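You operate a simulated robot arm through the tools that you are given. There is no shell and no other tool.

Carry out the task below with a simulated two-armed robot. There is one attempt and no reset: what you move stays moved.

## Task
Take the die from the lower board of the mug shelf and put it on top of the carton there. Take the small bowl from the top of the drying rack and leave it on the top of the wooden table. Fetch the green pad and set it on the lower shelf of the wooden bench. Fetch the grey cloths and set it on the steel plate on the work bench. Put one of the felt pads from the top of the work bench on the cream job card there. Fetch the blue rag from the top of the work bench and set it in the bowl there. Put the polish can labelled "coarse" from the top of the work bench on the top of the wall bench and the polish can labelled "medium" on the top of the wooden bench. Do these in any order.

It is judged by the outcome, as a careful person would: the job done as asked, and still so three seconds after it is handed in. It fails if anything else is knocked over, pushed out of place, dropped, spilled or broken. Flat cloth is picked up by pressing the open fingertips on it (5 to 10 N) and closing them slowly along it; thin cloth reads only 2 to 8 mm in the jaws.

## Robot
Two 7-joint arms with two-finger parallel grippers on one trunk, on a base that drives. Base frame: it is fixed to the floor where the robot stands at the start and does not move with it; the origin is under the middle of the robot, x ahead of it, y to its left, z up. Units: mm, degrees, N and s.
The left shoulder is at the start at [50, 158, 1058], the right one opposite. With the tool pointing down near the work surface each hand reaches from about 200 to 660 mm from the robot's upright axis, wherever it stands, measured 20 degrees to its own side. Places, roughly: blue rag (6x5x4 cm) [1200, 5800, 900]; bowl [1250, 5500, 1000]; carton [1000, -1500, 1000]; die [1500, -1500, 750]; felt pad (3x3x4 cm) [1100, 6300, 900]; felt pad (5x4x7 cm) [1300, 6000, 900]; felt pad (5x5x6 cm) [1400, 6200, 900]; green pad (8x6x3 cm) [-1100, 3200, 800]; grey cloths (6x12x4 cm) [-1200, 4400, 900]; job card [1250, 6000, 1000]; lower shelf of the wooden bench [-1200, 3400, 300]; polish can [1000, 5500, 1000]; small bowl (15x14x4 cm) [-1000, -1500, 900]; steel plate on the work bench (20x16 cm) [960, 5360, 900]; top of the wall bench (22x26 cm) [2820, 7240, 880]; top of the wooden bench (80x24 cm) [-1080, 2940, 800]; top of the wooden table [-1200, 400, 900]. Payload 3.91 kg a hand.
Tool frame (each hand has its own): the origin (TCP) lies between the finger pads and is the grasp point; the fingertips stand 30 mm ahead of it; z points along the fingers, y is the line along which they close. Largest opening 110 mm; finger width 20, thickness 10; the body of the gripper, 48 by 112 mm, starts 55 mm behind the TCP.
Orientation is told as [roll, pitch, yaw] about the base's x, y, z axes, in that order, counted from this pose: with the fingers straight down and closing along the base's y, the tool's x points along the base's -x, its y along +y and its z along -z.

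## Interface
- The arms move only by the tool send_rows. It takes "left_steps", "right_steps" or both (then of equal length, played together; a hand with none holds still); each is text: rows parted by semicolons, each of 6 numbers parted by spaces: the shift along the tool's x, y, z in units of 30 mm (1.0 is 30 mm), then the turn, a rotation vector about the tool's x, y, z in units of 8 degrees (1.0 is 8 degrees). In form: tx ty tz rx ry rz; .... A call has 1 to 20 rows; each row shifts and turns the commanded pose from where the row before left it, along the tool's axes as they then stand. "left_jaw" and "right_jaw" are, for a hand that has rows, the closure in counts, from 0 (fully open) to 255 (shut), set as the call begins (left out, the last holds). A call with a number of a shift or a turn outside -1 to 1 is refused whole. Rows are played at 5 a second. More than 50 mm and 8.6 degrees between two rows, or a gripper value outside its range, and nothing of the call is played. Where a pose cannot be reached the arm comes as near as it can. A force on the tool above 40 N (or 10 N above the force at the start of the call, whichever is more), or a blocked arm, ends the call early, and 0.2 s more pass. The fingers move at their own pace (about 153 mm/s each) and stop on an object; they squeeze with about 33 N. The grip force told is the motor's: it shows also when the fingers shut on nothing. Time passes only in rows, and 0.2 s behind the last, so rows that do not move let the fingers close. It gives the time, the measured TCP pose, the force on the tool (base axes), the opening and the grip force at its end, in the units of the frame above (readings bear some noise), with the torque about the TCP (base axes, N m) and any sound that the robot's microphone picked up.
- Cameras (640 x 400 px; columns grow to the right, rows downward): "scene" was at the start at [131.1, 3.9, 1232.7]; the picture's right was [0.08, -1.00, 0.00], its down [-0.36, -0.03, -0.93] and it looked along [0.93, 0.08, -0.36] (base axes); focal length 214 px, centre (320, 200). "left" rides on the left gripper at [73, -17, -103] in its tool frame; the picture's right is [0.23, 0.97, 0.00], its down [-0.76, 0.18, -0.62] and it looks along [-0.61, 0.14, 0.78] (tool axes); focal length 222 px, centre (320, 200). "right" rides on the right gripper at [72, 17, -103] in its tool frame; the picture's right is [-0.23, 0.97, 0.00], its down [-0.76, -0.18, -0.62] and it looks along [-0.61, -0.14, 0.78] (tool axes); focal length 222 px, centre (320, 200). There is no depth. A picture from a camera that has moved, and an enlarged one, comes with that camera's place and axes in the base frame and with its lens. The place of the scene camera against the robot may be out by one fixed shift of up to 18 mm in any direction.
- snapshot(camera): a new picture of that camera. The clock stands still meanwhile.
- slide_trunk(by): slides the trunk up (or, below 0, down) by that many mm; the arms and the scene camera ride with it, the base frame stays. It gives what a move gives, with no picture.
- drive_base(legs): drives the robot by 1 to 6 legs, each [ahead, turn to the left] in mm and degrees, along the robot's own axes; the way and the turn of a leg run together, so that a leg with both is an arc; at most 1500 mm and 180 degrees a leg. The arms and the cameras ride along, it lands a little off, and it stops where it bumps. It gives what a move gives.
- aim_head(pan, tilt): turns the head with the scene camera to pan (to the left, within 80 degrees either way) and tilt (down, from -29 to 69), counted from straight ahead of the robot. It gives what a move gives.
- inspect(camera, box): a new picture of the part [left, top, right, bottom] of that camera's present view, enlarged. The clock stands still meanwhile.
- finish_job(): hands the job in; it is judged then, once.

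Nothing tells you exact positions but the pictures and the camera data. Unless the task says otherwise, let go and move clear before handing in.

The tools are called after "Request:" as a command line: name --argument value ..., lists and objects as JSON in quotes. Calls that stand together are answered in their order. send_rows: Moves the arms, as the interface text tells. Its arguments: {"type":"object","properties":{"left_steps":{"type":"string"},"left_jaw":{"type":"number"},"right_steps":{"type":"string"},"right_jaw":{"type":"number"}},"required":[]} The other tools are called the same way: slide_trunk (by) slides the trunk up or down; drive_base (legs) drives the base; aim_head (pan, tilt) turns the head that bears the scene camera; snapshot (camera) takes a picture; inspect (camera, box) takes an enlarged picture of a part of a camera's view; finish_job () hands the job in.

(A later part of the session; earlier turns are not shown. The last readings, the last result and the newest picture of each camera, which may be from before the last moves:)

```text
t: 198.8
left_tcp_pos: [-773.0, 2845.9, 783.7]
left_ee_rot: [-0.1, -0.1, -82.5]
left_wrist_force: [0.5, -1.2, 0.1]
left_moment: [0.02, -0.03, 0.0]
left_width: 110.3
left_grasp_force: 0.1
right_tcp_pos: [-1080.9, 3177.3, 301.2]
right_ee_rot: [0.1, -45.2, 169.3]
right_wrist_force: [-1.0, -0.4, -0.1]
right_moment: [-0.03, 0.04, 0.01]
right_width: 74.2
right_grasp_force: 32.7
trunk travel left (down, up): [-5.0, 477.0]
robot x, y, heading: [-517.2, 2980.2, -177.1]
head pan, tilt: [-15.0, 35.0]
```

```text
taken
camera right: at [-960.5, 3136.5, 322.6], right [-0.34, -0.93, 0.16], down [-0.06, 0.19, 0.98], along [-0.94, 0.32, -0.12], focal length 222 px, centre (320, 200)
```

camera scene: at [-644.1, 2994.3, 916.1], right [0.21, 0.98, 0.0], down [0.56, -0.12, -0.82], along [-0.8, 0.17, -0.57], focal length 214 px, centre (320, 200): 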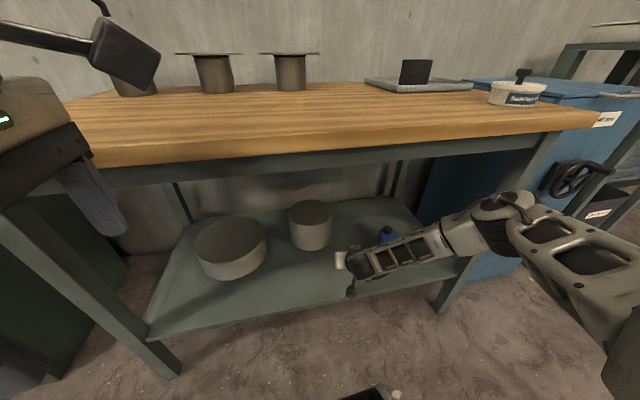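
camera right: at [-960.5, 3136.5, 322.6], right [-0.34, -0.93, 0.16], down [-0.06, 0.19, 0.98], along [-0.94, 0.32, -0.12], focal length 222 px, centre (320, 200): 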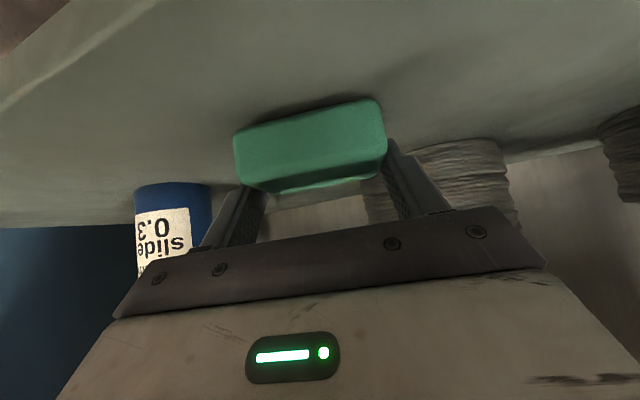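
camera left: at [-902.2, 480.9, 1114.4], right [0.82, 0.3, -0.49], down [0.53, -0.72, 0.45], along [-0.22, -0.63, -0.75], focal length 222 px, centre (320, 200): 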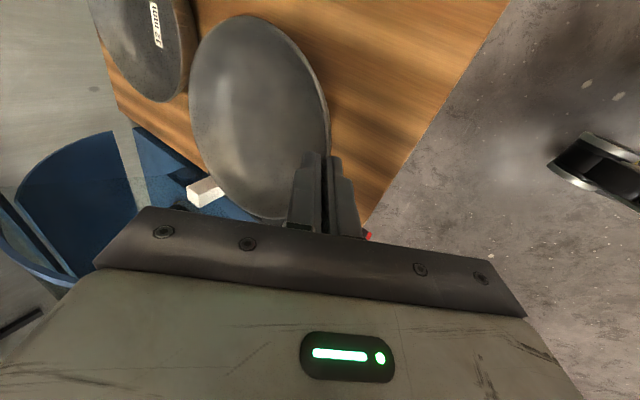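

Request:
send_rows --right_steps "0.07 0 0.07 0 0 0; 0 0 0 0 0 0"

Request:
send_rows --right_steps "0.05 0 0.05 0 0 0; 0 0 0 0 0 0"

Request:
snapshot --camera "right"

```text
t: 199.4
left_tcp_pos: [-773.4, 2845.7, 784.8]
left_ee_rot: [-0.1, -0.1, -82.3]
left_wrist_force: [-0.5, 0.3, -0.5]
left_moment: [-0.02, -0.01, -0.01]
left_width: 110.0
left_grasp_force: 0.1
right_tcp_pos: [-1079.5, 3177.7, 298.6]
right_ee_rot: [0.1, -45.2, 169.3]
right_wrist_force: [-0.3, -0.1, -0.3]
right_moment: [0.01, 0.0, 0.0]
right_width: 74.6
right_grasp_force: 33.1
trunk travel left (down, up): [-5.0, 477.0]
robot x, y, heading: [-520.0, 2980.6, -176.9]
head pan, tilt: [-15.0, 35.0]
```

```text
t: 200.0
left_tcp_pos: [-772.9, 2846.6, 783.8]
left_ee_rot: [-0.1, -0.1, -82.4]
left_wrist_force: [0.0, 0.6, -0.2]
left_moment: [0.01, 0.0, -0.03]
left_width: 110.0
left_grasp_force: 0.1
right_tcp_pos: [-1079.5, 3175.9, 296.6]
right_ee_rot: [0.1, -45.3, 169.3]
right_wrist_force: [-0.2, 0.4, 0.4]
right_moment: [0.02, 0.01, 0.02]
right_width: 74.1
right_grasp_force: 33.2
trunk travel left (down, up): [-5.0, 477.0]
robot x, y, heading: [-514.3, 2979.6, -177.3]
head pan, tilt: [-15.0, 35.0]
```

```text
taken
camera right: at [-960.8, 3136.2, 318.2], right [-0.34, -0.93, 0.16], down [-0.06, 0.19, 0.98], along [-0.94, 0.32, -0.12], focal length 222 px, centre (320, 200)
```

right: 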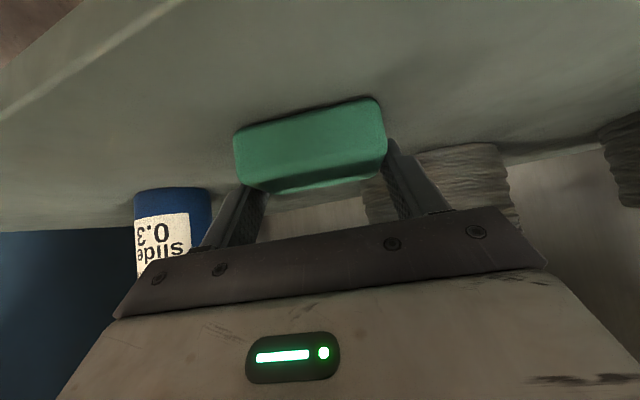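

Request:
send_rows --right_steps "0.05 0 0.05 0 0 0; 0 0 0 0 0 0"

Request:
inspect --camera "right" --box '[220, 80, 400, 200]'

```text
t: 200.6
left_tcp_pos: [-772.9, 2845.5, 784.4]
left_ee_rot: [-0.2, -0.1, -82.4]
left_wrist_force: [-0.2, -0.2, -1.0]
left_moment: [-0.03, 0.03, 0.02]
left_width: 110.0
left_grasp_force: 0.0
right_tcp_pos: [-1081.1, 3175.2, 294.3]
right_ee_rot: [0.1, -45.3, 169.2]
right_wrist_force: [5.8, 0.4, 7.8]
right_moment: [-0.23, -0.22, 0.05]
right_width: 74.1
right_grasp_force: 33.2
trunk travel left (down, up): [-5.0, 477.0]
robot x, y, heading: [-513.9, 2984.4, -176.9]
head pan, tilt: [-15.0, 35.0]
```

```text
3.33 times, centred on (310, 140) of right
camera zoom: at [-960.7, 3136.1, 316.3], right [-0.34, -0.93, 0.16], down [-0.06, 0.19, 0.98], along [-0.94, 0.32, -0.12], focal length 740 px, centre (353, 400)
```

zoom: 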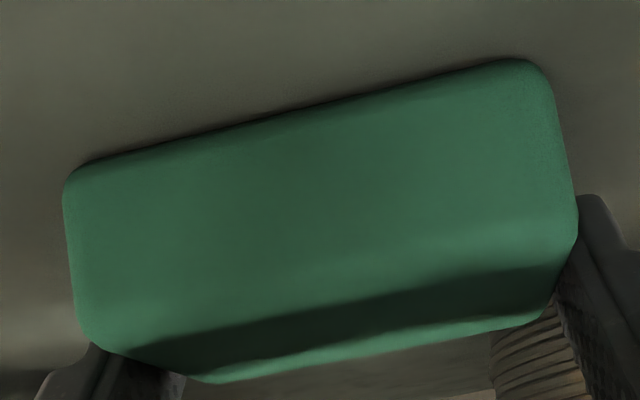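

Contact felt. I open the right jaw and withdraw.

Request:
send_rows --right_steps "0 0 0 0 0 0; 0 0 0 0 0 0" --right_jaw 45

Request:
send_rows --right_steps "0 0 -0.4 0 0 0; 0 0 -0.6 0 0 0; 0 0 -0.8 0 0 0; 0 0 -0.8 0 0 0; 0 0 -0.4 0 0 0; 0 0 0 0 0 0"

Request:
snapshot --camera "right"

Request:
snapshot --camera "scene"

```text
t: 201.2
left_tcp_pos: [-772.8, 2846.6, 783.1]
left_ee_rot: [-0.1, -0.1, -82.4]
left_wrist_force: [-0.2, -0.2, 0.2]
left_moment: [0.01, -0.03, -0.04]
left_width: 110.1
left_grasp_force: 0.1
right_tcp_pos: [-1078.3, 3175.9, 293.5]
right_ee_rot: [0.1, -45.2, 169.3]
right_wrist_force: [-0.2, -0.7, 0.2]
right_moment: [0.0, 0.03, -0.01]
right_width: 90.6
right_grasp_force: 0.0
trunk travel left (down, up): [-5.0, 477.0]
robot x, y, heading: [-519.0, 2982.8, -177.1]
head pan, tilt: [-15.0, 35.0]
```

```text
t: 202.6
left_tcp_pos: [-773.2, 2845.8, 784.5]
left_ee_rot: [-0.1, 0.0, -82.4]
left_wrist_force: [0.4, -0.4, 0.5]
left_moment: [0.0, -0.01, 0.01]
left_width: 109.7
left_grasp_force: 0.0
right_tcp_pos: [-1017.4, 3164.7, 359.1]
right_ee_rot: [-0.1, -45.3, 169.2]
right_wrist_force: [-0.6, -0.3, 0.2]
right_moment: [-0.03, 0.0, -0.01]
right_width: 90.6
right_grasp_force: 0.1
trunk travel left (down, up): [-5.0, 477.0]
robot x, y, heading: [-512.5, 2981.5, -177.3]
head pan, tilt: [-15.0, 35.0]
```

```text
taken
camera right: at [-897.7, 3125.6, 380.2], right [-0.34, -0.93, 0.16], down [-0.06, 0.19, 0.98], along [-0.94, 0.32, -0.12], focal length 222 px, centre (320, 200)
```

right: 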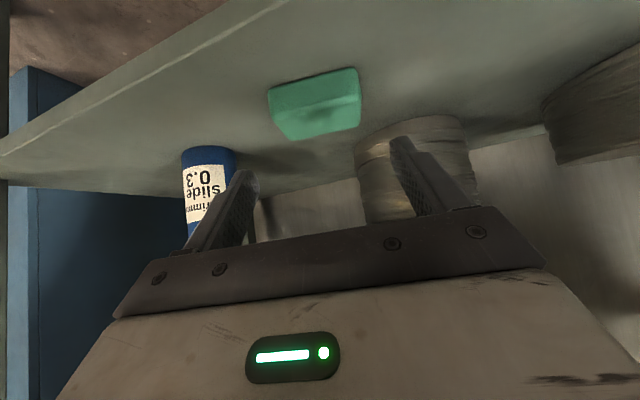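

```text
taken
camera scene: at [-644.0, 2994.3, 916.2], right [0.21, 0.98, 0.0], down [0.56, -0.12, -0.82], along [-0.8, 0.17, -0.57], focal length 214 px, centre (320, 200)
```

scene: 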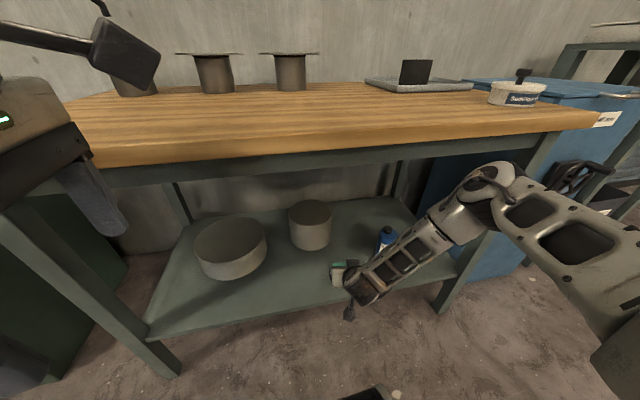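

The green pad rests well inside the lower shelf. I back the robot out and raise the trunk again.

Request:
drive_base --legs '[[-330, 0]]'

Request:
slide_trunk --by 295

Request:
snapshot --camera "scene"

```text
t: 204.8
left_tcp_pos: [-446.3, 2861.8, 784.8]
left_ee_rot: [-0.1, -0.1, -82.3]
left_wrist_force: [-0.8, -0.4, -0.1]
left_moment: [-0.01, -0.01, -0.05]
left_width: 110.1
left_grasp_force: 0.0
right_tcp_pos: [-691.7, 3180.8, 358.5]
right_ee_rot: [0.1, -45.1, 169.4]
right_wrist_force: [0.3, -0.8, -0.1]
right_moment: [-0.05, -0.01, 0.0]
right_width: 90.9
right_grasp_force: 0.0
trunk travel left (down, up): [-5.0, 477.0]
robot x, y, heading: [-188.5, 2996.7, -176.8]
head pan, tilt: [-15.0, 35.0]
```

```text
t: 207.8
left_tcp_pos: [-446.0, 2862.3, 1079.3]
left_ee_rot: [-0.2, -0.1, -82.4]
left_wrist_force: [0.6, -0.1, 0.5]
left_moment: [0.03, 0.01, -0.01]
left_width: 110.0
left_grasp_force: 0.1
right_tcp_pos: [-691.6, 3181.4, 652.4]
right_ee_rot: [0.1, -45.2, 169.4]
right_wrist_force: [-0.6, 0.0, 0.3]
right_moment: [0.01, 0.01, -0.01]
right_width: 90.7
right_grasp_force: 0.1
trunk travel left (down, up): [-300.0, 182.0]
robot x, y, heading: [-188.5, 2997.5, -177.0]
head pan, tilt: [-15.0, 35.0]
```

```text
taken
camera scene: at [-318.1, 3010.9, 1211.1], right [0.21, 0.98, 0.0], down [0.56, -0.12, -0.82], along [-0.8, 0.17, -0.57], focal length 214 px, centre (320, 200)
```

scene: 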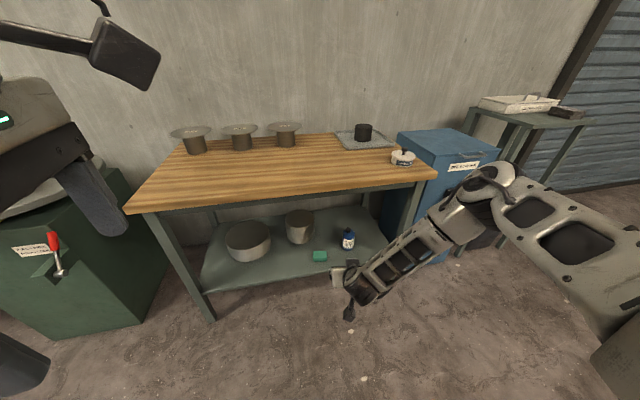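

Request:
send_rows --right_steps "-0.7 0 -0.7 0 0 0; -0.7 0 -0.7 0 0 0; -0.7 0 -0.7 0 0 0; -0.7 0 -0.7 0 0 0; -0.7 0 -0.7 0 0 0; -0.7 0 -0.7 0 0 0; -0.7 0 -0.7 0 0 0; -0.7 0 -0.7 0 0 0; -0.7 0 -0.7 0 0 0; -0.7 0 -0.7 0 0 0; 0 0 0 0 0.94 0; 0 0 0 0 0.94 0; 0 0 0 0 0.94 0; 0 0 0 0 0.94 0; 0 0 0 0 0.94 0; 0 0 0 0 0.94 0; 0 0 0 0 0 -0.85; 0 0 0 0 0 -0.85; 0.5 0.3 -0.8 0 0 0; 0.5 0.3 -0.8 0 0 0" --right_jaw 0

Request:
send_rows --right_steps "0.5 0.3 -0.9 0 0 0; 0.5 0.3 -0.9 0 0 0; 0.5 0.2 -0.9 0 0 0; 0.5 0 -0.9 0 0 0"

Request:
aim_head --pan -50 --tilt 20

Request:
snapshot --camera "scene"

```text
t: 211.9
left_tcp_pos: [-446.0, 2861.6, 1078.8]
left_ee_rot: [-0.1, -0.1, -82.4]
left_wrist_force: [0.1, 0.5, -0.7]
left_moment: [0.04, 0.01, 0.0]
left_width: 110.1
left_grasp_force: 0.1
right_tcp_pos: [-659.7, 3164.4, 1000.1]
right_ee_rot: [0.0, 0.0, -176.9]
right_wrist_force: [0.0, 0.3, 0.0]
right_moment: [0.01, 0.06, -0.02]
right_width: 109.9
right_grasp_force: 0.0
trunk travel left (down, up): [-300.0, 182.0]
robot x, y, heading: [-189.0, 2997.0, -176.9]
head pan, tilt: [-15.0, 35.0]
```

```text
t: 212.9
left_tcp_pos: [-447.0, 2863.5, 1080.0]
left_ee_rot: [-0.2, -0.1, -82.2]
left_wrist_force: [-0.3, 0.2, -0.9]
left_moment: [-0.01, 0.0, 0.03]
left_width: 109.7
left_grasp_force: 0.1
right_tcp_pos: [-599.6, 3142.7, 1108.5]
right_ee_rot: [0.0, -0.1, -176.9]
right_wrist_force: [0.5, -1.0, -0.3]
right_moment: [-0.01, -0.01, -0.05]
right_width: 110.0
right_grasp_force: 0.1
trunk travel left (down, up): [-300.0, 182.0]
robot x, y, heading: [-193.0, 2998.5, -176.9]
head pan, tilt: [-15.0, 35.0]
```

```text
t: 214.0
left_tcp_pos: [-446.8, 2862.6, 1078.4]
left_ee_rot: [-0.1, -0.1, -82.4]
left_wrist_force: [0.8, -0.5, 0.4]
left_moment: [0.02, 0.04, -0.01]
left_width: 109.9
left_grasp_force: 0.1
right_tcp_pos: [-600.7, 3141.6, 1108.6]
right_ee_rot: [0.0, -0.2, -176.9]
right_wrist_force: [-0.1, -0.2, -0.5]
right_moment: [-0.02, -0.01, 0.0]
right_width: 110.0
right_grasp_force: 0.1
trunk travel left (down, up): [-300.0, 182.0]
robot x, y, heading: [-192.6, 2999.4, -176.9]
head pan, tilt: [-50.0, 20.0]
```

```text
taken
camera scene: at [-295.5, 3060.7, 1235.0], right [0.73, 0.68, 0.0], down [0.23, -0.25, -0.94], along [-0.64, 0.69, -0.34], focal length 214 px, centre (320, 200)
```

scene: 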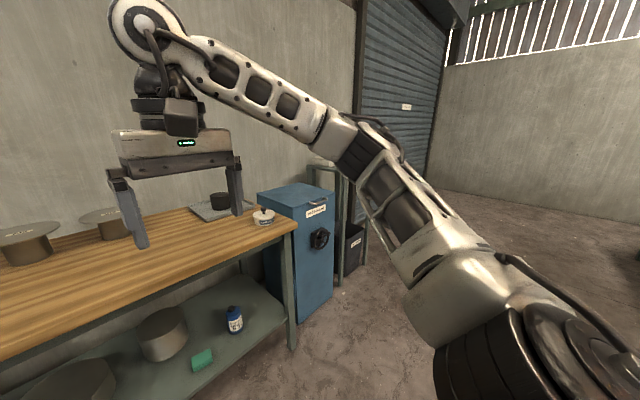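

Now the grey cloths, expected near (-1200, 4400). I drive along and turn to face that table.

Request:
drive_base --legs '[[0, -93], [1200, 0], [0, 90]]'

Request:
aim_head --pan -10 --tilt 20

Request:
snapshot --camera "scene"

```text
t: 227.8
left_tcp_pos: [-441.8, 4079.5, 1078.9]
left_ee_rot: [-0.2, -0.1, -85.5]
left_wrist_force: [-0.3, 0.4, 0.1]
left_moment: [0.02, -0.03, 0.04]
left_width: 109.9
left_grasp_force: 0.1
right_tcp_pos: [-579.3, 4368.8, 1108.3]
right_ee_rot: [0.0, -0.1, 179.8]
right_wrist_force: [-0.6, -0.7, -0.8]
right_moment: [0.01, -0.02, -0.05]
right_width: 109.9
right_grasp_force: 0.1
trunk travel left (down, up): [-300.0, 182.0]
robot x, y, heading: [-177.8, 4203.9, 179.7]
head pan, tilt: [-50.0, 20.0]
```

```text
t: 228.9
left_tcp_pos: [-440.8, 4079.0, 1079.3]
left_ee_rot: [-0.1, 0.0, -85.6]
left_wrist_force: [0.0, 0.9, -0.3]
left_moment: [-0.01, -0.01, 0.02]
left_width: 110.0
left_grasp_force: 0.1
right_tcp_pos: [-578.9, 4367.5, 1108.3]
right_ee_rot: [0.2, -0.1, 179.8]
right_wrist_force: [0.3, 0.0, -0.5]
right_moment: [-0.01, -0.01, 0.0]
right_width: 109.9
right_grasp_force: 0.1
trunk travel left (down, up): [-300.0, 182.0]
robot x, y, heading: [-178.9, 4201.1, 179.7]
head pan, tilt: [-10.0, 20.0]
```

```text
taken
camera scene: at [-311.3, 4214.1, 1235.0], right [0.18, 0.98, 0.0], down [0.34, -0.06, -0.94], along [-0.92, 0.17, -0.34], focal length 214 px, centre (320, 200)
```

scene: 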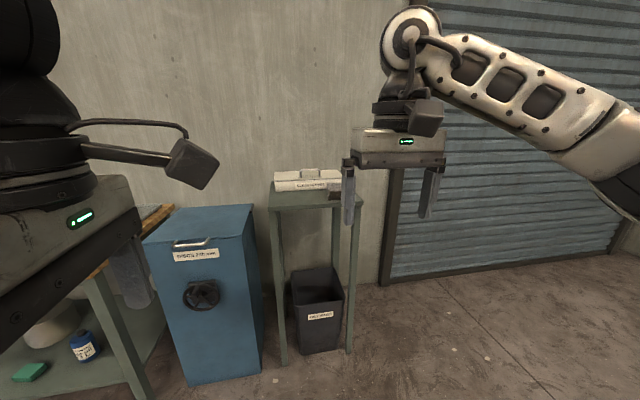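

Request:
inspect --camera "scene" --box '[250, 140, 400, 240]'

Request:
snapshot --camera "right"

```text
4.00 times, centred on (325, 190) of scene
camera zoom: at [-311.3, 4214.1, 1235.0], right [0.18, 0.98, 0.0], down [0.34, -0.06, -0.94], along [-0.92, 0.17, -0.34], focal length 858 px, centre (300, 240)
```

zoom: 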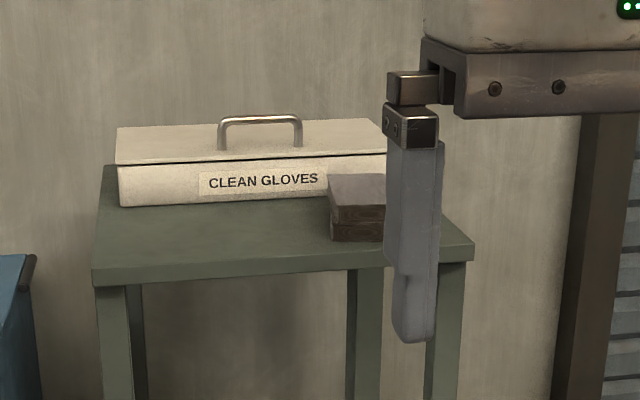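

```text
taken
camera right: at [-506.3, 4351.3, 1211.9], right [-0.23, -0.97, 0.0], down [-0.76, 0.18, 0.62], along [-0.61, 0.14, -0.78], focal length 222 px, centre (320, 200)
```

right: 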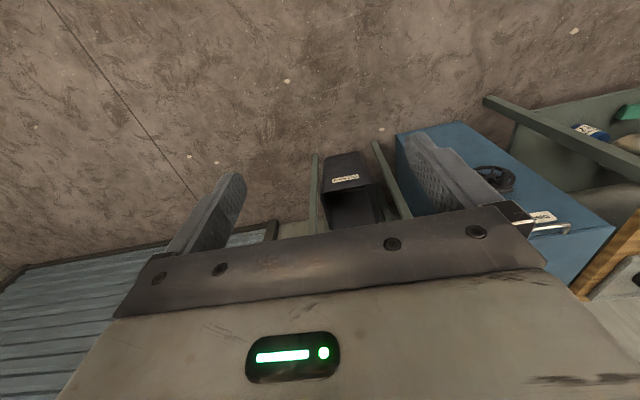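

Request:
drive_base --legs '[[0, -10.7], [540, 0], [0, 10.7]]'

Request:
aim_head --pan -15 --tilt 30

Request:
snapshot --camera "scene"

Request:
snapshot --camera "right"

```text
t: 233.5
left_tcp_pos: [-969.7, 4182.2, 1079.3]
left_ee_rot: [0.0, 0.0, -85.7]
left_wrist_force: [0.6, 0.0, 0.2]
left_moment: [0.02, 0.02, 0.01]
left_width: 110.2
left_grasp_force: 0.0
right_tcp_pos: [-1106.2, 4471.4, 1107.9]
right_ee_rot: [0.0, -0.1, 179.7]
right_wrist_force: [0.0, 0.0, 0.2]
right_moment: [0.0, 0.0, -0.01]
right_width: 109.8
right_grasp_force: 0.1
trunk travel left (down, up): [-300.0, 182.0]
robot x, y, heading: [-706.8, 4304.3, 179.6]
head pan, tilt: [-10.0, 20.0]
```

```text
t: 234.2
left_tcp_pos: [-967.9, 4182.4, 1078.7]
left_ee_rot: [-0.1, -0.1, -85.7]
left_wrist_force: [0.1, -0.2, -0.4]
left_moment: [0.01, -0.01, -0.03]
left_width: 109.9
left_grasp_force: 0.1
right_tcp_pos: [-1104.4, 4471.7, 1109.9]
right_ee_rot: [0.0, -0.1, 179.7]
right_wrist_force: [-0.1, 0.1, -0.4]
right_moment: [0.0, 0.0, 0.0]
right_width: 110.1
right_grasp_force: 0.1
trunk travel left (down, up): [-300.0, 182.0]
robot x, y, heading: [-705.6, 4303.5, 179.8]
head pan, tilt: [-15.0, 30.0]
```

```text
taken
camera scene: at [-833.5, 4323.8, 1219.0], right [0.26, 0.96, 0.0], down [0.48, -0.13, -0.87], along [-0.84, 0.23, -0.5], focal length 214 px, centre (320, 200)
```

scene: 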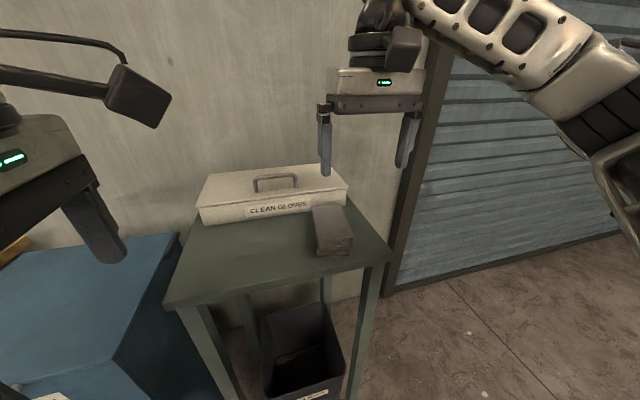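

```text
taken
camera right: at [-1032.6, 4454.2, 1212.0], right [-0.23, -0.97, 0.0], down [-0.76, 0.18, 0.62], along [-0.61, 0.14, -0.78], focal length 222 px, centre (320, 200)
```

right: 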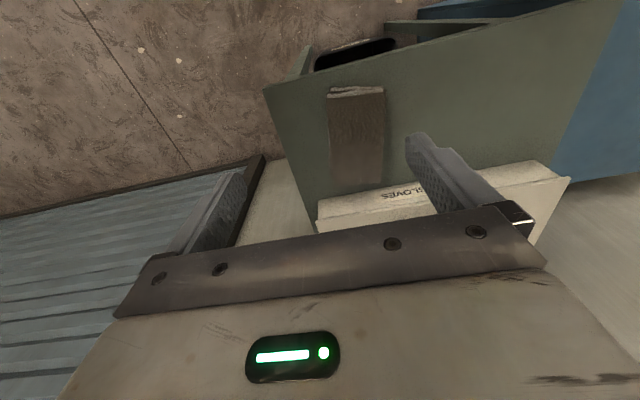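

Request:
inspect --camera "right" --box '[280, 70, 460, 220]'

Request:
inspect --camera "scene" --box '[280, 180, 400, 270]'

```text
2.67 times, centred on (370, 145) of right
camera zoom: at [-1032.6, 4454.2, 1212.0], right [-0.23, -0.97, 0.0], down [-0.76, 0.18, 0.62], along [-0.61, 0.14, -0.78], focal length 592 px, centre (187, 347)
```

zoom: 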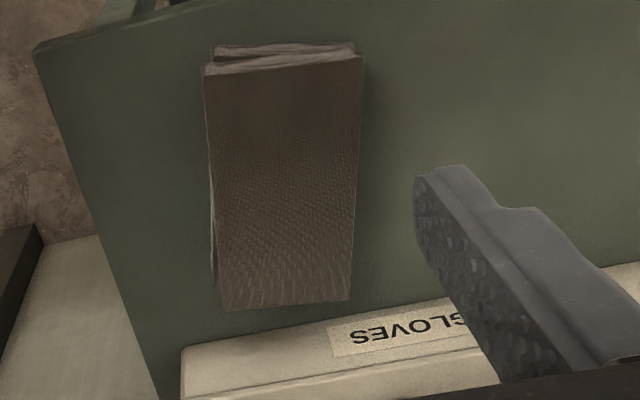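

```text
4.44 times, centred on (340, 225) of scene
camera zoom: at [-833.5, 4323.8, 1219.0], right [0.26, 0.96, 0.0], down [0.48, -0.13, -0.87], along [-0.84, 0.23, -0.5], focal length 953 px, centre (231, 89)
```

zoom: 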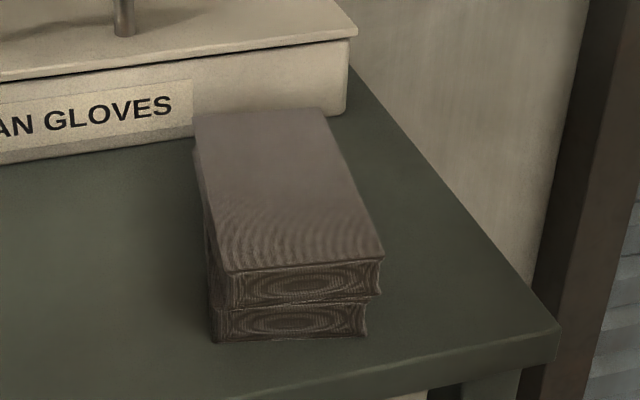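

The folded grey cloth stack (6 cm wide, about 12 cm long) lies at about (-1141, 4436), top near z 974. I place the right hand above it, aligned across its width.

Request:
send_rows --right_steps "-0.41 0.4 0.6 0 0 0; -0.41 0.4 0.6 0 0 0; -0.41 0.4 0.6 0 0 0; 0 0 0 0 0 0.515; 0 0 0 0 0 0.515; 0 0 0 0 0 0"

Request:
snapshot --camera "right"

Request:
inspect --camera "scene" --box '[260, 130, 420, 270]'

```text
t: 235.6
left_tcp_pos: [-968.1, 4182.4, 1079.2]
left_ee_rot: [0.0, -0.1, -85.7]
left_wrist_force: [0.3, 0.1, 0.1]
left_moment: [-0.02, 0.0, 0.01]
left_width: 109.8
left_grasp_force: 0.1
right_tcp_pos: [-1141.0, 4434.8, 1054.5]
right_ee_rot: [0.1, -0.1, 171.4]
right_wrist_force: [-0.1, 0.7, 1.0]
right_moment: [0.0, -0.02, -0.02]
right_width: 109.9
right_grasp_force: 0.1
trunk travel left (down, up): [-300.0, 182.0]
robot x, y, heading: [-702.9, 4301.7, 179.6]
head pan, tilt: [-15.0, 30.0]
```

```text
taken
camera right: at [-1072.4, 4408.1, 1157.7], right [-0.37, -0.93, 0.0], down [-0.73, 0.29, 0.62], along [-0.58, 0.23, -0.78], focal length 222 px, centre (320, 200)
```

right: 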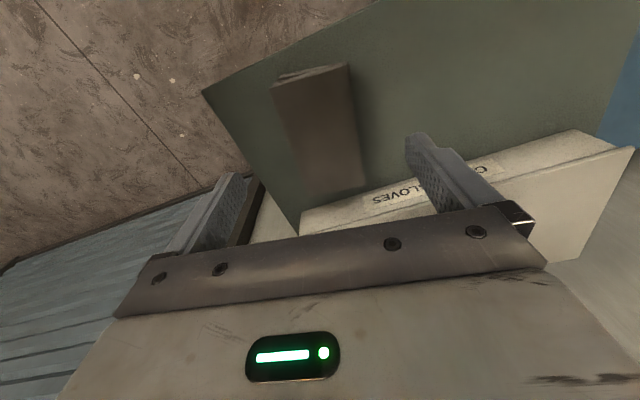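

```text
2.86 times, centred on (340, 200) of scene
camera zoom: at [-833.5, 4323.9, 1218.9], right [0.26, 0.96, 0.0], down [0.48, -0.13, -0.87], along [-0.84, 0.23, -0.5], focal length 613 px, centre (263, 200)
```

zoom: 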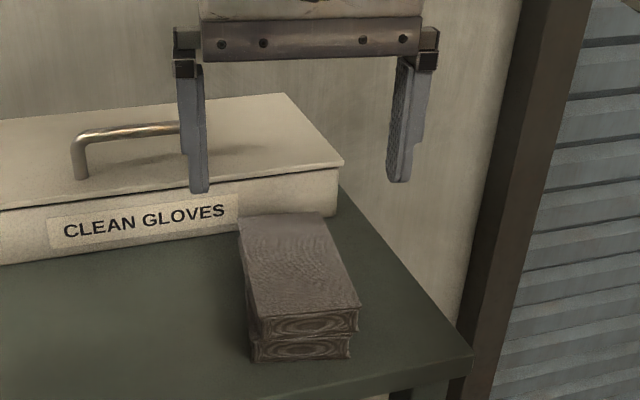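

Request:
send_rows --right_steps "-0.29 0.11 0.7 0 0 0; 0 0 0.7 0 0 0; 0 0 0.6 0 0 0; 0 0 0 0 0 0"

Request:
snapshot --camera "right"

Request:
inspect --camera "scene" --box '[260, 130, 420, 270]'

```text
t: 236.6
left_tcp_pos: [-968.7, 4182.2, 1079.3]
left_ee_rot: [-0.1, -0.1, -85.7]
left_wrist_force: [-0.6, -0.6, -0.2]
left_moment: [0.03, 0.02, -0.03]
left_width: 110.0
left_grasp_force: 0.1
right_tcp_pos: [-1151.5, 4434.2, 994.0]
right_ee_rot: [0.0, -0.1, 171.4]
right_wrist_force: [0.3, 0.1, 0.2]
right_moment: [0.0, 0.01, 0.01]
right_width: 110.1
right_grasp_force: 0.1
trunk travel left (down, up): [-300.0, 182.0]
robot x, y, heading: [-704.9, 4306.0, 179.7]
head pan, tilt: [-15.0, 30.0]
```

```text
taken
camera right: at [-1082.1, 4405.6, 1097.8], right [-0.37, -0.93, 0.0], down [-0.73, 0.29, 0.62], along [-0.58, 0.23, -0.78], focal length 222 px, centre (320, 200)
```

right: 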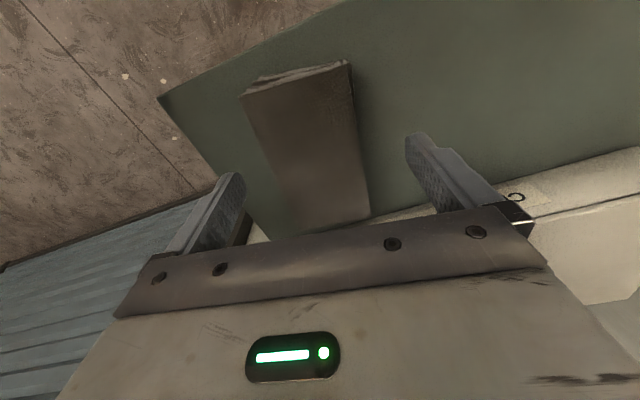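

```text
2.86 times, centred on (340, 200) of scene
camera zoom: at [-833.5, 4323.9, 1219.0], right [0.26, 0.96, 0.0], down [0.48, -0.13, -0.87], along [-0.84, 0.23, -0.5], focal length 613 px, centre (263, 200)
```

zoom: 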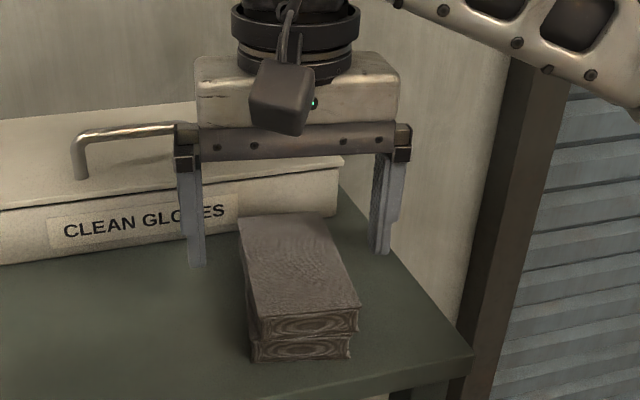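

Request:
send_rows --right_steps "0 0 0.35 0 0 0; 0 0 0.3 0 0 0; 0 0 0 0 0 0"

Request:
inspect --camera "scene" --box '[260, 130, 420, 270]'

Request:
snapshot --camera "right"

```text
t: 237.4
left_tcp_pos: [-968.0, 4181.8, 1080.2]
left_ee_rot: [-0.1, -0.1, -85.7]
left_wrist_force: [0.7, -0.3, -0.3]
left_moment: [-0.01, -0.01, 0.0]
left_width: 109.9
left_grasp_force: 0.0
right_tcp_pos: [-1152.4, 4434.6, 976.0]
right_ee_rot: [0.0, -0.2, 171.4]
right_wrist_force: [0.6, 1.0, 0.5]
right_moment: [0.0, 0.02, 0.0]
right_width: 110.2
right_grasp_force: 0.0
trunk travel left (down, up): [-300.0, 182.0]
robot x, y, heading: [-705.1, 4303.0, 179.7]
head pan, tilt: [-15.0, 30.0]
```

```text
2.86 times, centred on (340, 200) of scene
camera zoom: at [-833.4, 4323.9, 1219.0], right [0.26, 0.96, 0.0], down [0.48, -0.13, -0.87], along [-0.84, 0.23, -0.5], focal length 613 px, centre (263, 200)
```

zoom: 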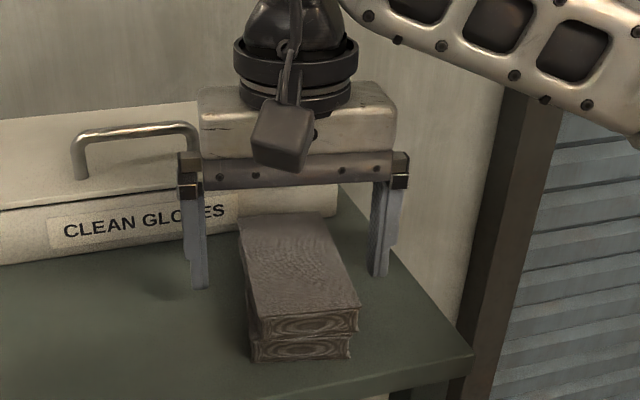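

```text
taken
camera right: at [-1082.9, 4406.6, 1078.8], right [-0.37, -0.93, 0.0], down [-0.73, 0.29, 0.62], along [-0.58, 0.23, -0.78], focal length 222 px, centre (320, 200)
```

right: 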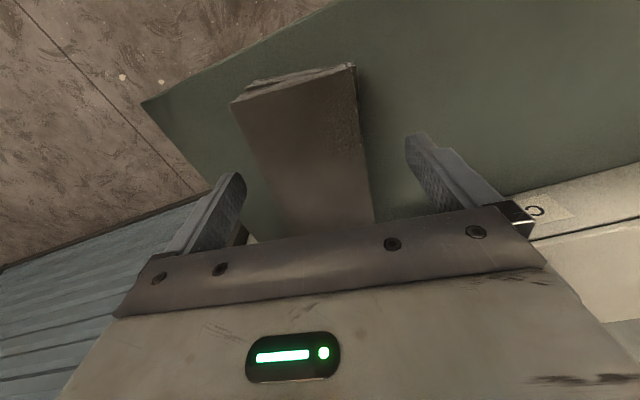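

Request:
send_rows --right_steps "0 0 0.15 0 0 0; 0 0 0.1 0 0 0; 0 0 0 0 0 0"

Request:
inspect --camera "scene" --box '[260, 130, 420, 270]'

```text
t: 238.2
left_tcp_pos: [-968.2, 4183.1, 1077.9]
left_ee_rot: [-0.1, -0.2, -85.9]
left_wrist_force: [0.5, -0.9, 0.3]
left_moment: [-0.02, -0.02, -0.02]
left_width: 110.0
left_grasp_force: 0.1
right_tcp_pos: [-1153.4, 4434.0, 966.6]
right_ee_rot: [0.0, -0.1, 171.6]
right_wrist_force: [0.3, -0.4, 0.5]
right_moment: [-0.02, 0.0, -0.02]
right_width: 110.1
right_grasp_force: 0.0
trunk travel left (down, up): [-300.0, 182.0]
robot x, y, heading: [-703.5, 4304.9, 179.8]
head pan, tilt: [-15.0, 30.0]
```

```text
2.86 times, centred on (340, 200) of scene
camera zoom: at [-833.4, 4323.9, 1219.0], right [0.26, 0.96, 0.0], down [0.48, -0.13, -0.87], along [-0.84, 0.23, -0.5], focal length 613 px, centre (263, 200)
```

zoom: 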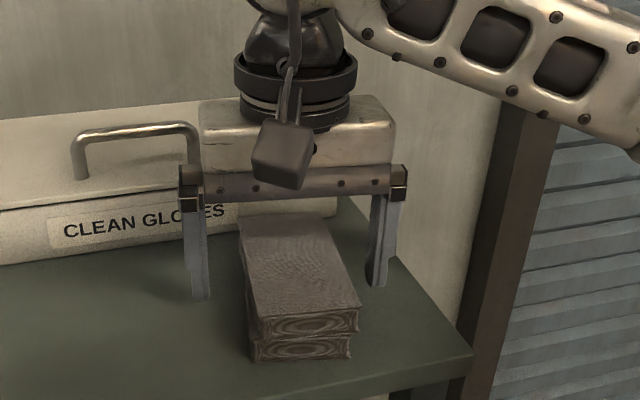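

Request:
send_rows --right_steps "0 0 0.13 0 0 0; 0 0 0.1 0 0 0; 0 0 0 0 0 0"

Request:
inspect --camera "scene" --box '[260, 130, 420, 270]'

```text
t: 239.0
left_tcp_pos: [-968.1, 4182.7, 1078.9]
left_ee_rot: [-0.1, -0.1, -85.6]
left_wrist_force: [0.7, 0.8, 0.0]
left_moment: [-0.01, -0.01, 0.0]
left_width: 110.0
left_grasp_force: 0.0
right_tcp_pos: [-1151.5, 4434.5, 960.8]
right_ee_rot: [0.0, -0.1, 171.5]
right_wrist_force: [-0.6, -0.7, -0.6]
right_moment: [-0.01, -0.02, 0.01]
right_width: 109.9
right_grasp_force: 0.0
trunk travel left (down, up): [-300.0, 182.0]
robot x, y, heading: [-704.9, 4306.3, 179.5]
head pan, tilt: [-15.0, 30.0]
```

```text
2.86 times, centred on (340, 200) of scene
camera zoom: at [-833.4, 4323.9, 1219.0], right [0.26, 0.96, 0.0], down [0.48, -0.13, -0.87], along [-0.84, 0.23, -0.5], focal length 613 px, centre (263, 200)
```

zoom: 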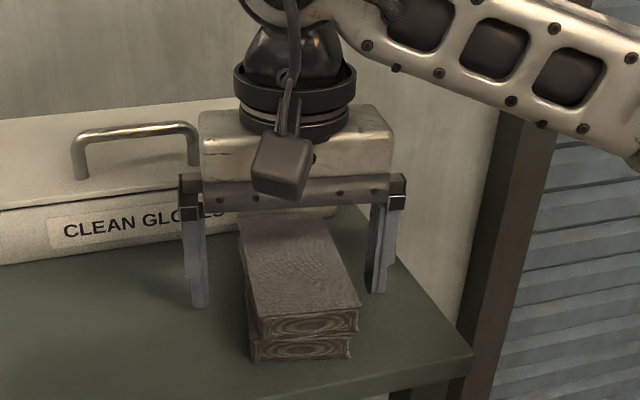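

Request:
send_rows --right_steps "0 0 0.1 0 0 0; 0 0 0 0 0 0"

Request:
send_rows --right_steps "0 0 0.1 0 0 0; 0 0 0 0 0 0"

```text
t: 239.6
left_tcp_pos: [-968.0, 4182.6, 1078.9]
left_ee_rot: [-0.1, -0.1, -85.7]
left_wrist_force: [0.5, 0.3, -1.1]
left_moment: [0.02, -0.02, 0.0]
left_width: 110.0
left_grasp_force: 0.0
right_tcp_pos: [-1151.3, 4433.8, 958.3]
right_ee_rot: [0.0, 0.0, 171.4]
right_wrist_force: [0.7, 0.6, -0.4]
right_moment: [-0.03, 0.04, -0.01]
right_width: 110.1
right_grasp_force: 0.0
trunk travel left (down, up): [-300.0, 182.0]
robot x, y, heading: [-703.5, 4302.9, 179.7]
head pan, tilt: [-15.0, 30.0]
```

```text
t: 240.2
left_tcp_pos: [-968.6, 4183.0, 1079.6]
left_ee_rot: [-0.1, -0.1, -85.6]
left_wrist_force: [0.9, 0.8, -0.1]
left_moment: [0.0, 0.02, -0.01]
left_width: 110.0
left_grasp_force: 0.0
right_tcp_pos: [-1151.1, 4433.4, 955.9]
right_ee_rot: [0.1, -0.2, 171.6]
right_wrist_force: [-0.9, 0.7, -0.3]
right_moment: [-0.01, 0.02, -0.05]
right_width: 110.3
right_grasp_force: 0.0
trunk travel left (down, up): [-300.0, 182.0]
robot x, y, heading: [-704.3, 4304.7, 179.8]
head pan, tilt: [-15.0, 30.0]
```

Request:
inspect --camera "scene" --box '[290, 180, 390, 260]'

Request:
inspect --camera "right" --box '[200, 40, 480, 240]'

```text
5.00 times, centred on (340, 220) of scene
camera zoom: at [-833.4, 4323.9, 1219.0], right [0.26, 0.96, 0.0], down [0.48, -0.13, -0.87], along [-0.84, 0.23, -0.5], focal length 1072 px, centre (220, 100)
```

zoom: 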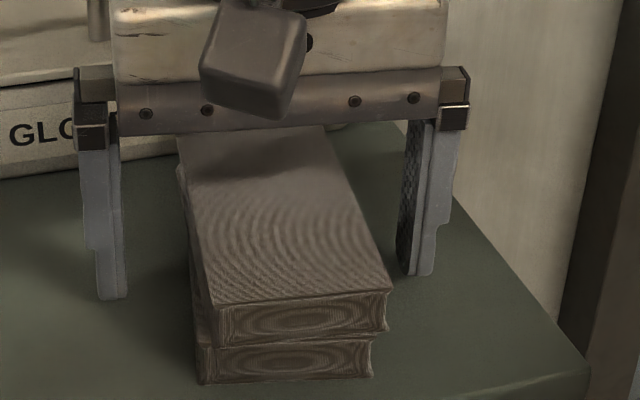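

```text
2.00 times, centred on (340, 140) of right
camera zoom: at [-1082.2, 4406.3, 1058.8], right [-0.37, -0.93, 0.0], down [-0.73, 0.29, 0.62], along [-0.58, 0.23, -0.78], focal length 444 px, centre (280, 320)
```

zoom: 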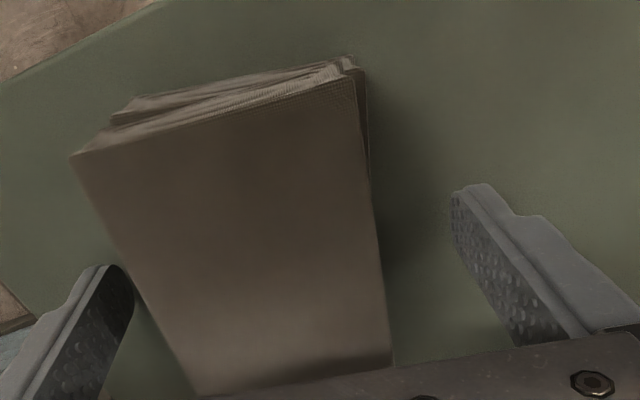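

Request:
send_rows --right_steps "0 0 0 0 0 0; 0 0 0 0 0 0; 0 0 0 0 0 0; 0 0 0 0 0 0" --right_jaw 255

Request:
inspect --camera "scene" --box '[290, 180, 390, 260]'

```text
t: 241.2
left_tcp_pos: [-968.0, 4182.2, 1078.6]
left_ee_rot: [-0.1, -0.1, -85.6]
left_wrist_force: [0.1, -0.4, -0.4]
left_moment: [0.02, 0.01, -0.03]
left_width: 110.1
left_grasp_force: 0.1
right_tcp_pos: [-1151.9, 4433.6, 955.1]
right_ee_rot: [0.0, -0.1, 171.5]
right_wrist_force: [0.4, 0.1, 1.1]
right_moment: [0.03, 0.07, -0.02]
right_width: 55.7
right_grasp_force: 32.9
trunk travel left (down, up): [-300.0, 182.0]
robot x, y, heading: [-702.5, 4302.1, 179.8]
head pan, tilt: [-15.0, 30.0]
```

```text
5.00 times, centred on (340, 220) of scene
camera zoom: at [-833.4, 4323.9, 1219.0], right [0.26, 0.96, 0.0], down [0.48, -0.13, -0.87], along [-0.84, 0.23, -0.5], focal length 1072 px, centre (220, 100)
```

zoom: 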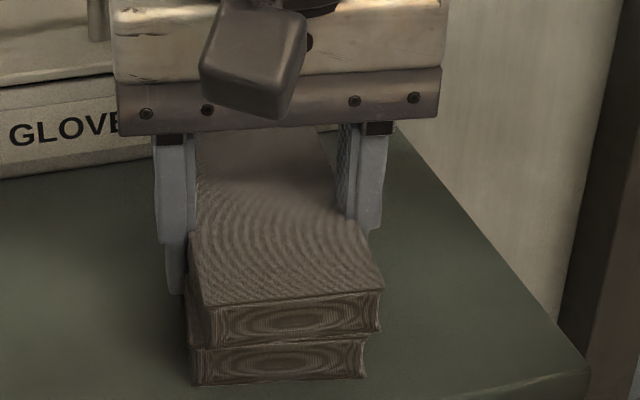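

Request:
send_rows --right_steps "0 0 -0.4 0 0 0; 0 0 -0.6 0 0 0; 0 0 -0.6 0 0 0; 0 0 -0.6 0 0 0; 0 0 0 0 0 0"

Request:
inspect --camera "scene" --box '[260, 130, 420, 270]'

```text
t: 242.4
left_tcp_pos: [-967.8, 4182.9, 1078.7]
left_ee_rot: [-0.1, 0.0, -85.7]
left_wrist_force: [-0.9, 0.0, 0.3]
left_moment: [0.02, 0.01, -0.01]
left_width: 110.4
left_grasp_force: 0.0
right_tcp_pos: [-1152.6, 4434.7, 1021.6]
right_ee_rot: [0.1, -0.1, 171.5]
right_wrist_force: [0.8, -0.1, -1.4]
right_moment: [-0.02, -0.04, -0.02]
right_width: 55.7
right_grasp_force: 33.2
trunk travel left (down, up): [-300.0, 182.0]
robot x, y, heading: [-703.4, 4304.3, 179.7]
head pan, tilt: [-15.0, 30.0]
```

```text
2.86 times, centred on (340, 200) of scene
camera zoom: at [-833.5, 4323.9, 1218.9], right [0.26, 0.96, 0.0], down [0.48, -0.13, -0.87], along [-0.84, 0.23, -0.5], focal length 613 px, centre (263, 200)
```

zoom: 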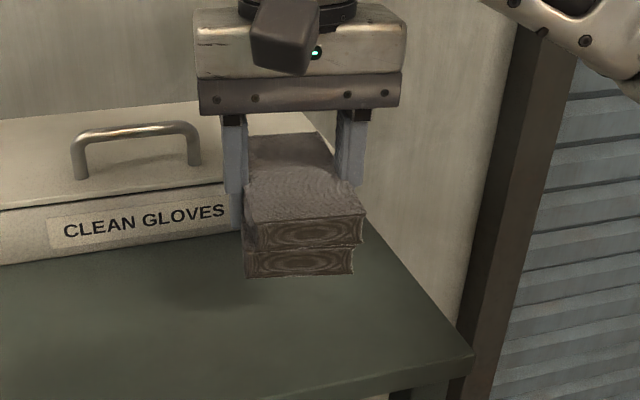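

Both cloth layers are up. I raise them, back off, and head for the work bench around (1000, 5400).

Request:
send_rows --right_steps "0 0 -0.8 0 0 0; 0 0 -0.8 0 0 0; 0 0 -0.8 0 0 0; 0 0 0 0 0 0"

Request:
drive_base --legs '[[-330, 0], [0, -120]]'

Request:
aim_head --pan 0 --tilt 15

Request:
snapshot --camera "scene"

```text
t: 243.4
left_tcp_pos: [-968.8, 4182.0, 1079.5]
left_ee_rot: [-0.1, -0.1, -85.7]
left_wrist_force: [-0.1, 0.6, -0.4]
left_moment: [0.01, 0.0, 0.01]
left_width: 110.2
left_grasp_force: 0.1
right_tcp_pos: [-1153.8, 4434.1, 1093.9]
right_ee_rot: [0.0, -0.1, 171.5]
right_wrist_force: [0.2, 0.2, -0.3]
right_moment: [0.0, 0.02, -0.01]
right_width: 55.6
right_grasp_force: 32.8
trunk travel left (down, up): [-300.0, 182.0]
robot x, y, heading: [-701.0, 4305.1, 179.5]
head pan, tilt: [-15.0, 30.0]
```

```text
t: 250.5
left_tcp_pos: [-356.1, 4592.2, 1079.0]
left_ee_rot: [-0.2, 0.0, 155.7]
left_wrist_force: [-0.5, 0.1, -0.8]
left_moment: [0.02, 0.01, 0.01]
left_width: 110.0
left_grasp_force: 0.0
right_tcp_pos: [-48.1, 4633.6, 1091.2]
right_ee_rot: [0.0, -0.1, 52.7]
right_wrist_force: [0.5, 0.3, -0.5]
right_moment: [0.02, -0.02, -0.03]
right_width: 55.4
right_grasp_force: 32.9
trunk travel left (down, up): [-300.0, 182.0]
robot x, y, heading: [-376.2, 4298.8, 61.0]
head pan, tilt: [-15.0, 30.0]
```

```text
t: 251.3
left_tcp_pos: [-357.7, 4592.6, 1079.1]
left_ee_rot: [-0.1, -0.2, 155.6]
left_wrist_force: [-0.5, 0.4, 0.6]
left_moment: [-0.02, 0.0, 0.02]
left_width: 110.3
left_grasp_force: 0.1
right_tcp_pos: [-48.1, 4633.0, 1092.6]
right_ee_rot: [0.0, -0.1, 52.8]
right_wrist_force: [0.0, 0.9, -0.6]
right_moment: [0.01, 0.0, -0.02]
right_width: 55.4
right_grasp_force: 33.0
trunk travel left (down, up): [-300.0, 182.0]
robot x, y, heading: [-374.7, 4303.4, 60.9]
head pan, tilt: [0.0, 15.0]
```

```text
taken
camera scene: at [-314.5, 4415.8, 1243.1], right [0.87, -0.49, 0.0], down [-0.13, -0.23, -0.97], along [0.47, 0.84, -0.26], focal length 214 px, centre (320, 200)
```

scene: 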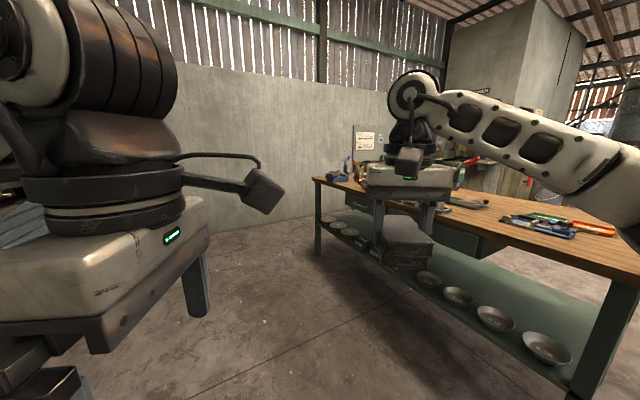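

The long work bench runs along y with its near edge around x 700. I drive to stand before it near y 5300 and look.

Request:
drive_base --legs '[[1150, 0], [0, -61]]'

Request:
aim_head --pan 0 --tilt 20

Request:
snapshot --camera "scene"

Request:
aim_head --pan 40 --tilt 20

Request:
snapshot --camera "scene"

```text
t: 259.8
left_tcp_pos: [440.8, 5403.0, 1077.8]
left_ee_rot: [-0.1, 0.0, 93.8]
left_wrist_force: [-0.5, 1.8, -0.3]
left_moment: [-0.01, 0.02, 0.02]
left_width: 110.1
left_grasp_force: 0.1
right_tcp_pos: [622.7, 5151.3, 1092.3]
right_ee_rot: [-0.1, -0.1, -9.0]
right_wrist_force: [-0.1, 0.2, -0.1]
right_moment: [-0.02, 0.03, 0.01]
right_width: 55.5
right_grasp_force: 33.4
trunk travel left (down, up): [-300.0, 182.0]
robot x, y, heading: [175.5, 5286.2, -0.8]
head pan, tilt: [0.0, 15.0]
```

```text
t: 260.4
left_tcp_pos: [441.8, 5403.8, 1079.2]
left_ee_rot: [-0.1, -0.1, 93.8]
left_wrist_force: [-0.5, 0.2, 0.1]
left_moment: [0.02, 0.0, -0.03]
left_width: 110.0
left_grasp_force: 0.0
right_tcp_pos: [622.1, 5151.6, 1091.8]
right_ee_rot: [0.1, 0.0, -9.0]
right_wrist_force: [0.8, 0.3, -1.3]
right_moment: [-0.02, -0.01, -0.01]
right_width: 55.4
right_grasp_force: 33.3
trunk travel left (down, up): [-300.0, 182.0]
robot x, y, heading: [179.1, 5286.8, -0.8]
head pan, tilt: [0.0, 20.0]
```

```text
taken
camera scene: at [307.3, 5280.2, 1235.0], right [-0.02, -1.0, 0.0], down [-0.34, 0.01, -0.94], along [0.94, -0.02, -0.34], focal length 214 px, centre (320, 200)
```

scene: 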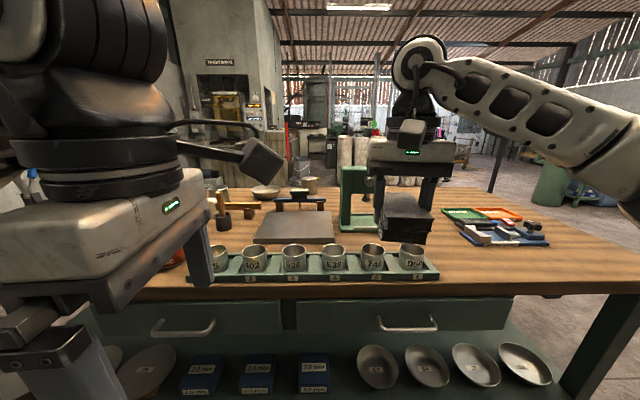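

```text
t: 261.5
left_tcp_pos: [439.6, 5403.9, 1079.5]
left_ee_rot: [-0.2, -0.1, 93.8]
left_wrist_force: [0.1, 0.1, -0.2]
left_moment: [0.01, 0.0, 0.0]
left_width: 110.2
left_grasp_force: 0.0
right_tcp_pos: [622.5, 5151.2, 1092.7]
right_ee_rot: [0.0, 0.0, -9.1]
right_wrist_force: [0.1, -0.3, -0.8]
right_moment: [0.02, 0.01, 0.0]
right_width: 55.3
right_grasp_force: 32.5
trunk travel left (down, up): [-300.0, 182.0]
robot x, y, heading: [177.1, 5281.5, -0.9]
head pan, tilt: [40.0, 20.0]
```

```text
taken
camera scene: at [286.5, 5340.4, 1235.0], right [0.63, -0.78, 0.0], down [-0.27, -0.22, -0.94], along [0.73, 0.59, -0.34], focal length 214 px, centre (320, 200)
```

scene: 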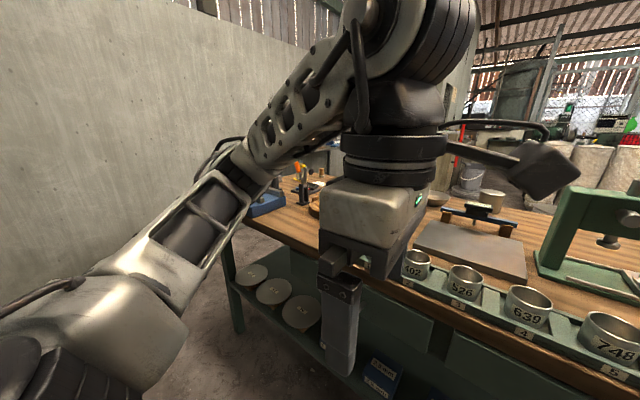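

Request:
aim_head --pan 5 --tilt 25

Request:
inspect --camera "scene" --box '[190, 140, 450, 300]'

Request:
inspect --camera "scene" --box '[380, 140, 640, 300]'

```text
t: 262.5
left_tcp_pos: [439.3, 5404.2, 1079.2]
left_ee_rot: [-0.1, -0.1, 93.9]
left_wrist_force: [-1.0, 0.6, 0.2]
left_moment: [-0.01, -0.01, 0.02]
left_width: 109.8
left_grasp_force: 0.0
right_tcp_pos: [622.8, 5151.1, 1091.6]
right_ee_rot: [0.0, -0.1, -9.1]
right_wrist_force: [0.0, -0.3, -0.2]
right_moment: [-0.02, 0.0, -0.02]
right_width: 55.2
right_grasp_force: 33.5
trunk travel left (down, up): [-300.0, 182.0]
robot x, y, heading: [176.6, 5287.3, -1.1]
head pan, tilt: [5.0, 25.0]
```

```text
2.46 times, centred on (320, 220) of scene
camera zoom: at [306.0, 5288.4, 1226.9], right [0.07, -1.0, 0.0], down [-0.42, -0.03, -0.91], along [0.9, 0.07, -0.42], focal length 528 px, centre (320, 151)
```

zoom: 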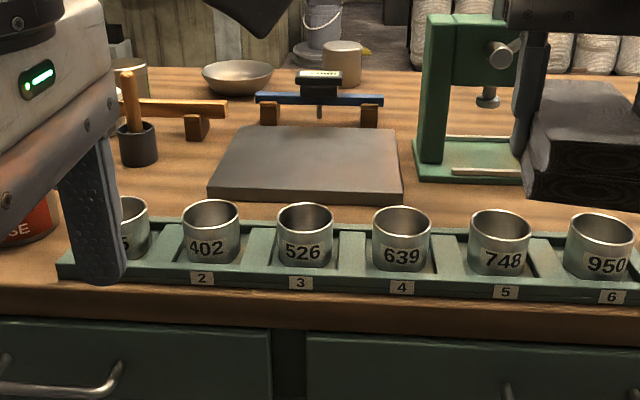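

```text
2.46 times, centred on (510, 220) of scene
camera zoom: at [306.0, 5288.4, 1226.9], right [0.07, -1.0, 0.0], down [-0.42, -0.03, -0.91], along [0.9, 0.07, -0.42], focal length 528 px, centre (-148, 151)
```

zoom: 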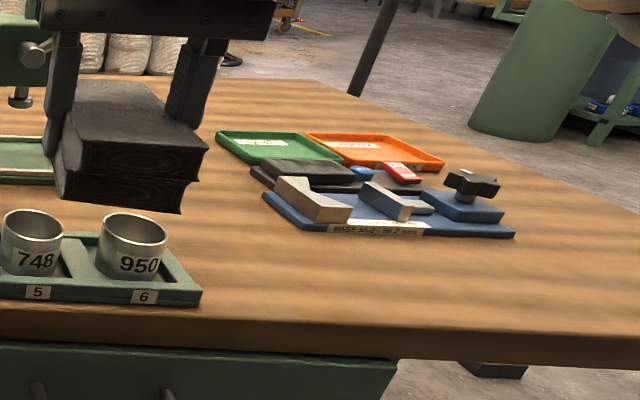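

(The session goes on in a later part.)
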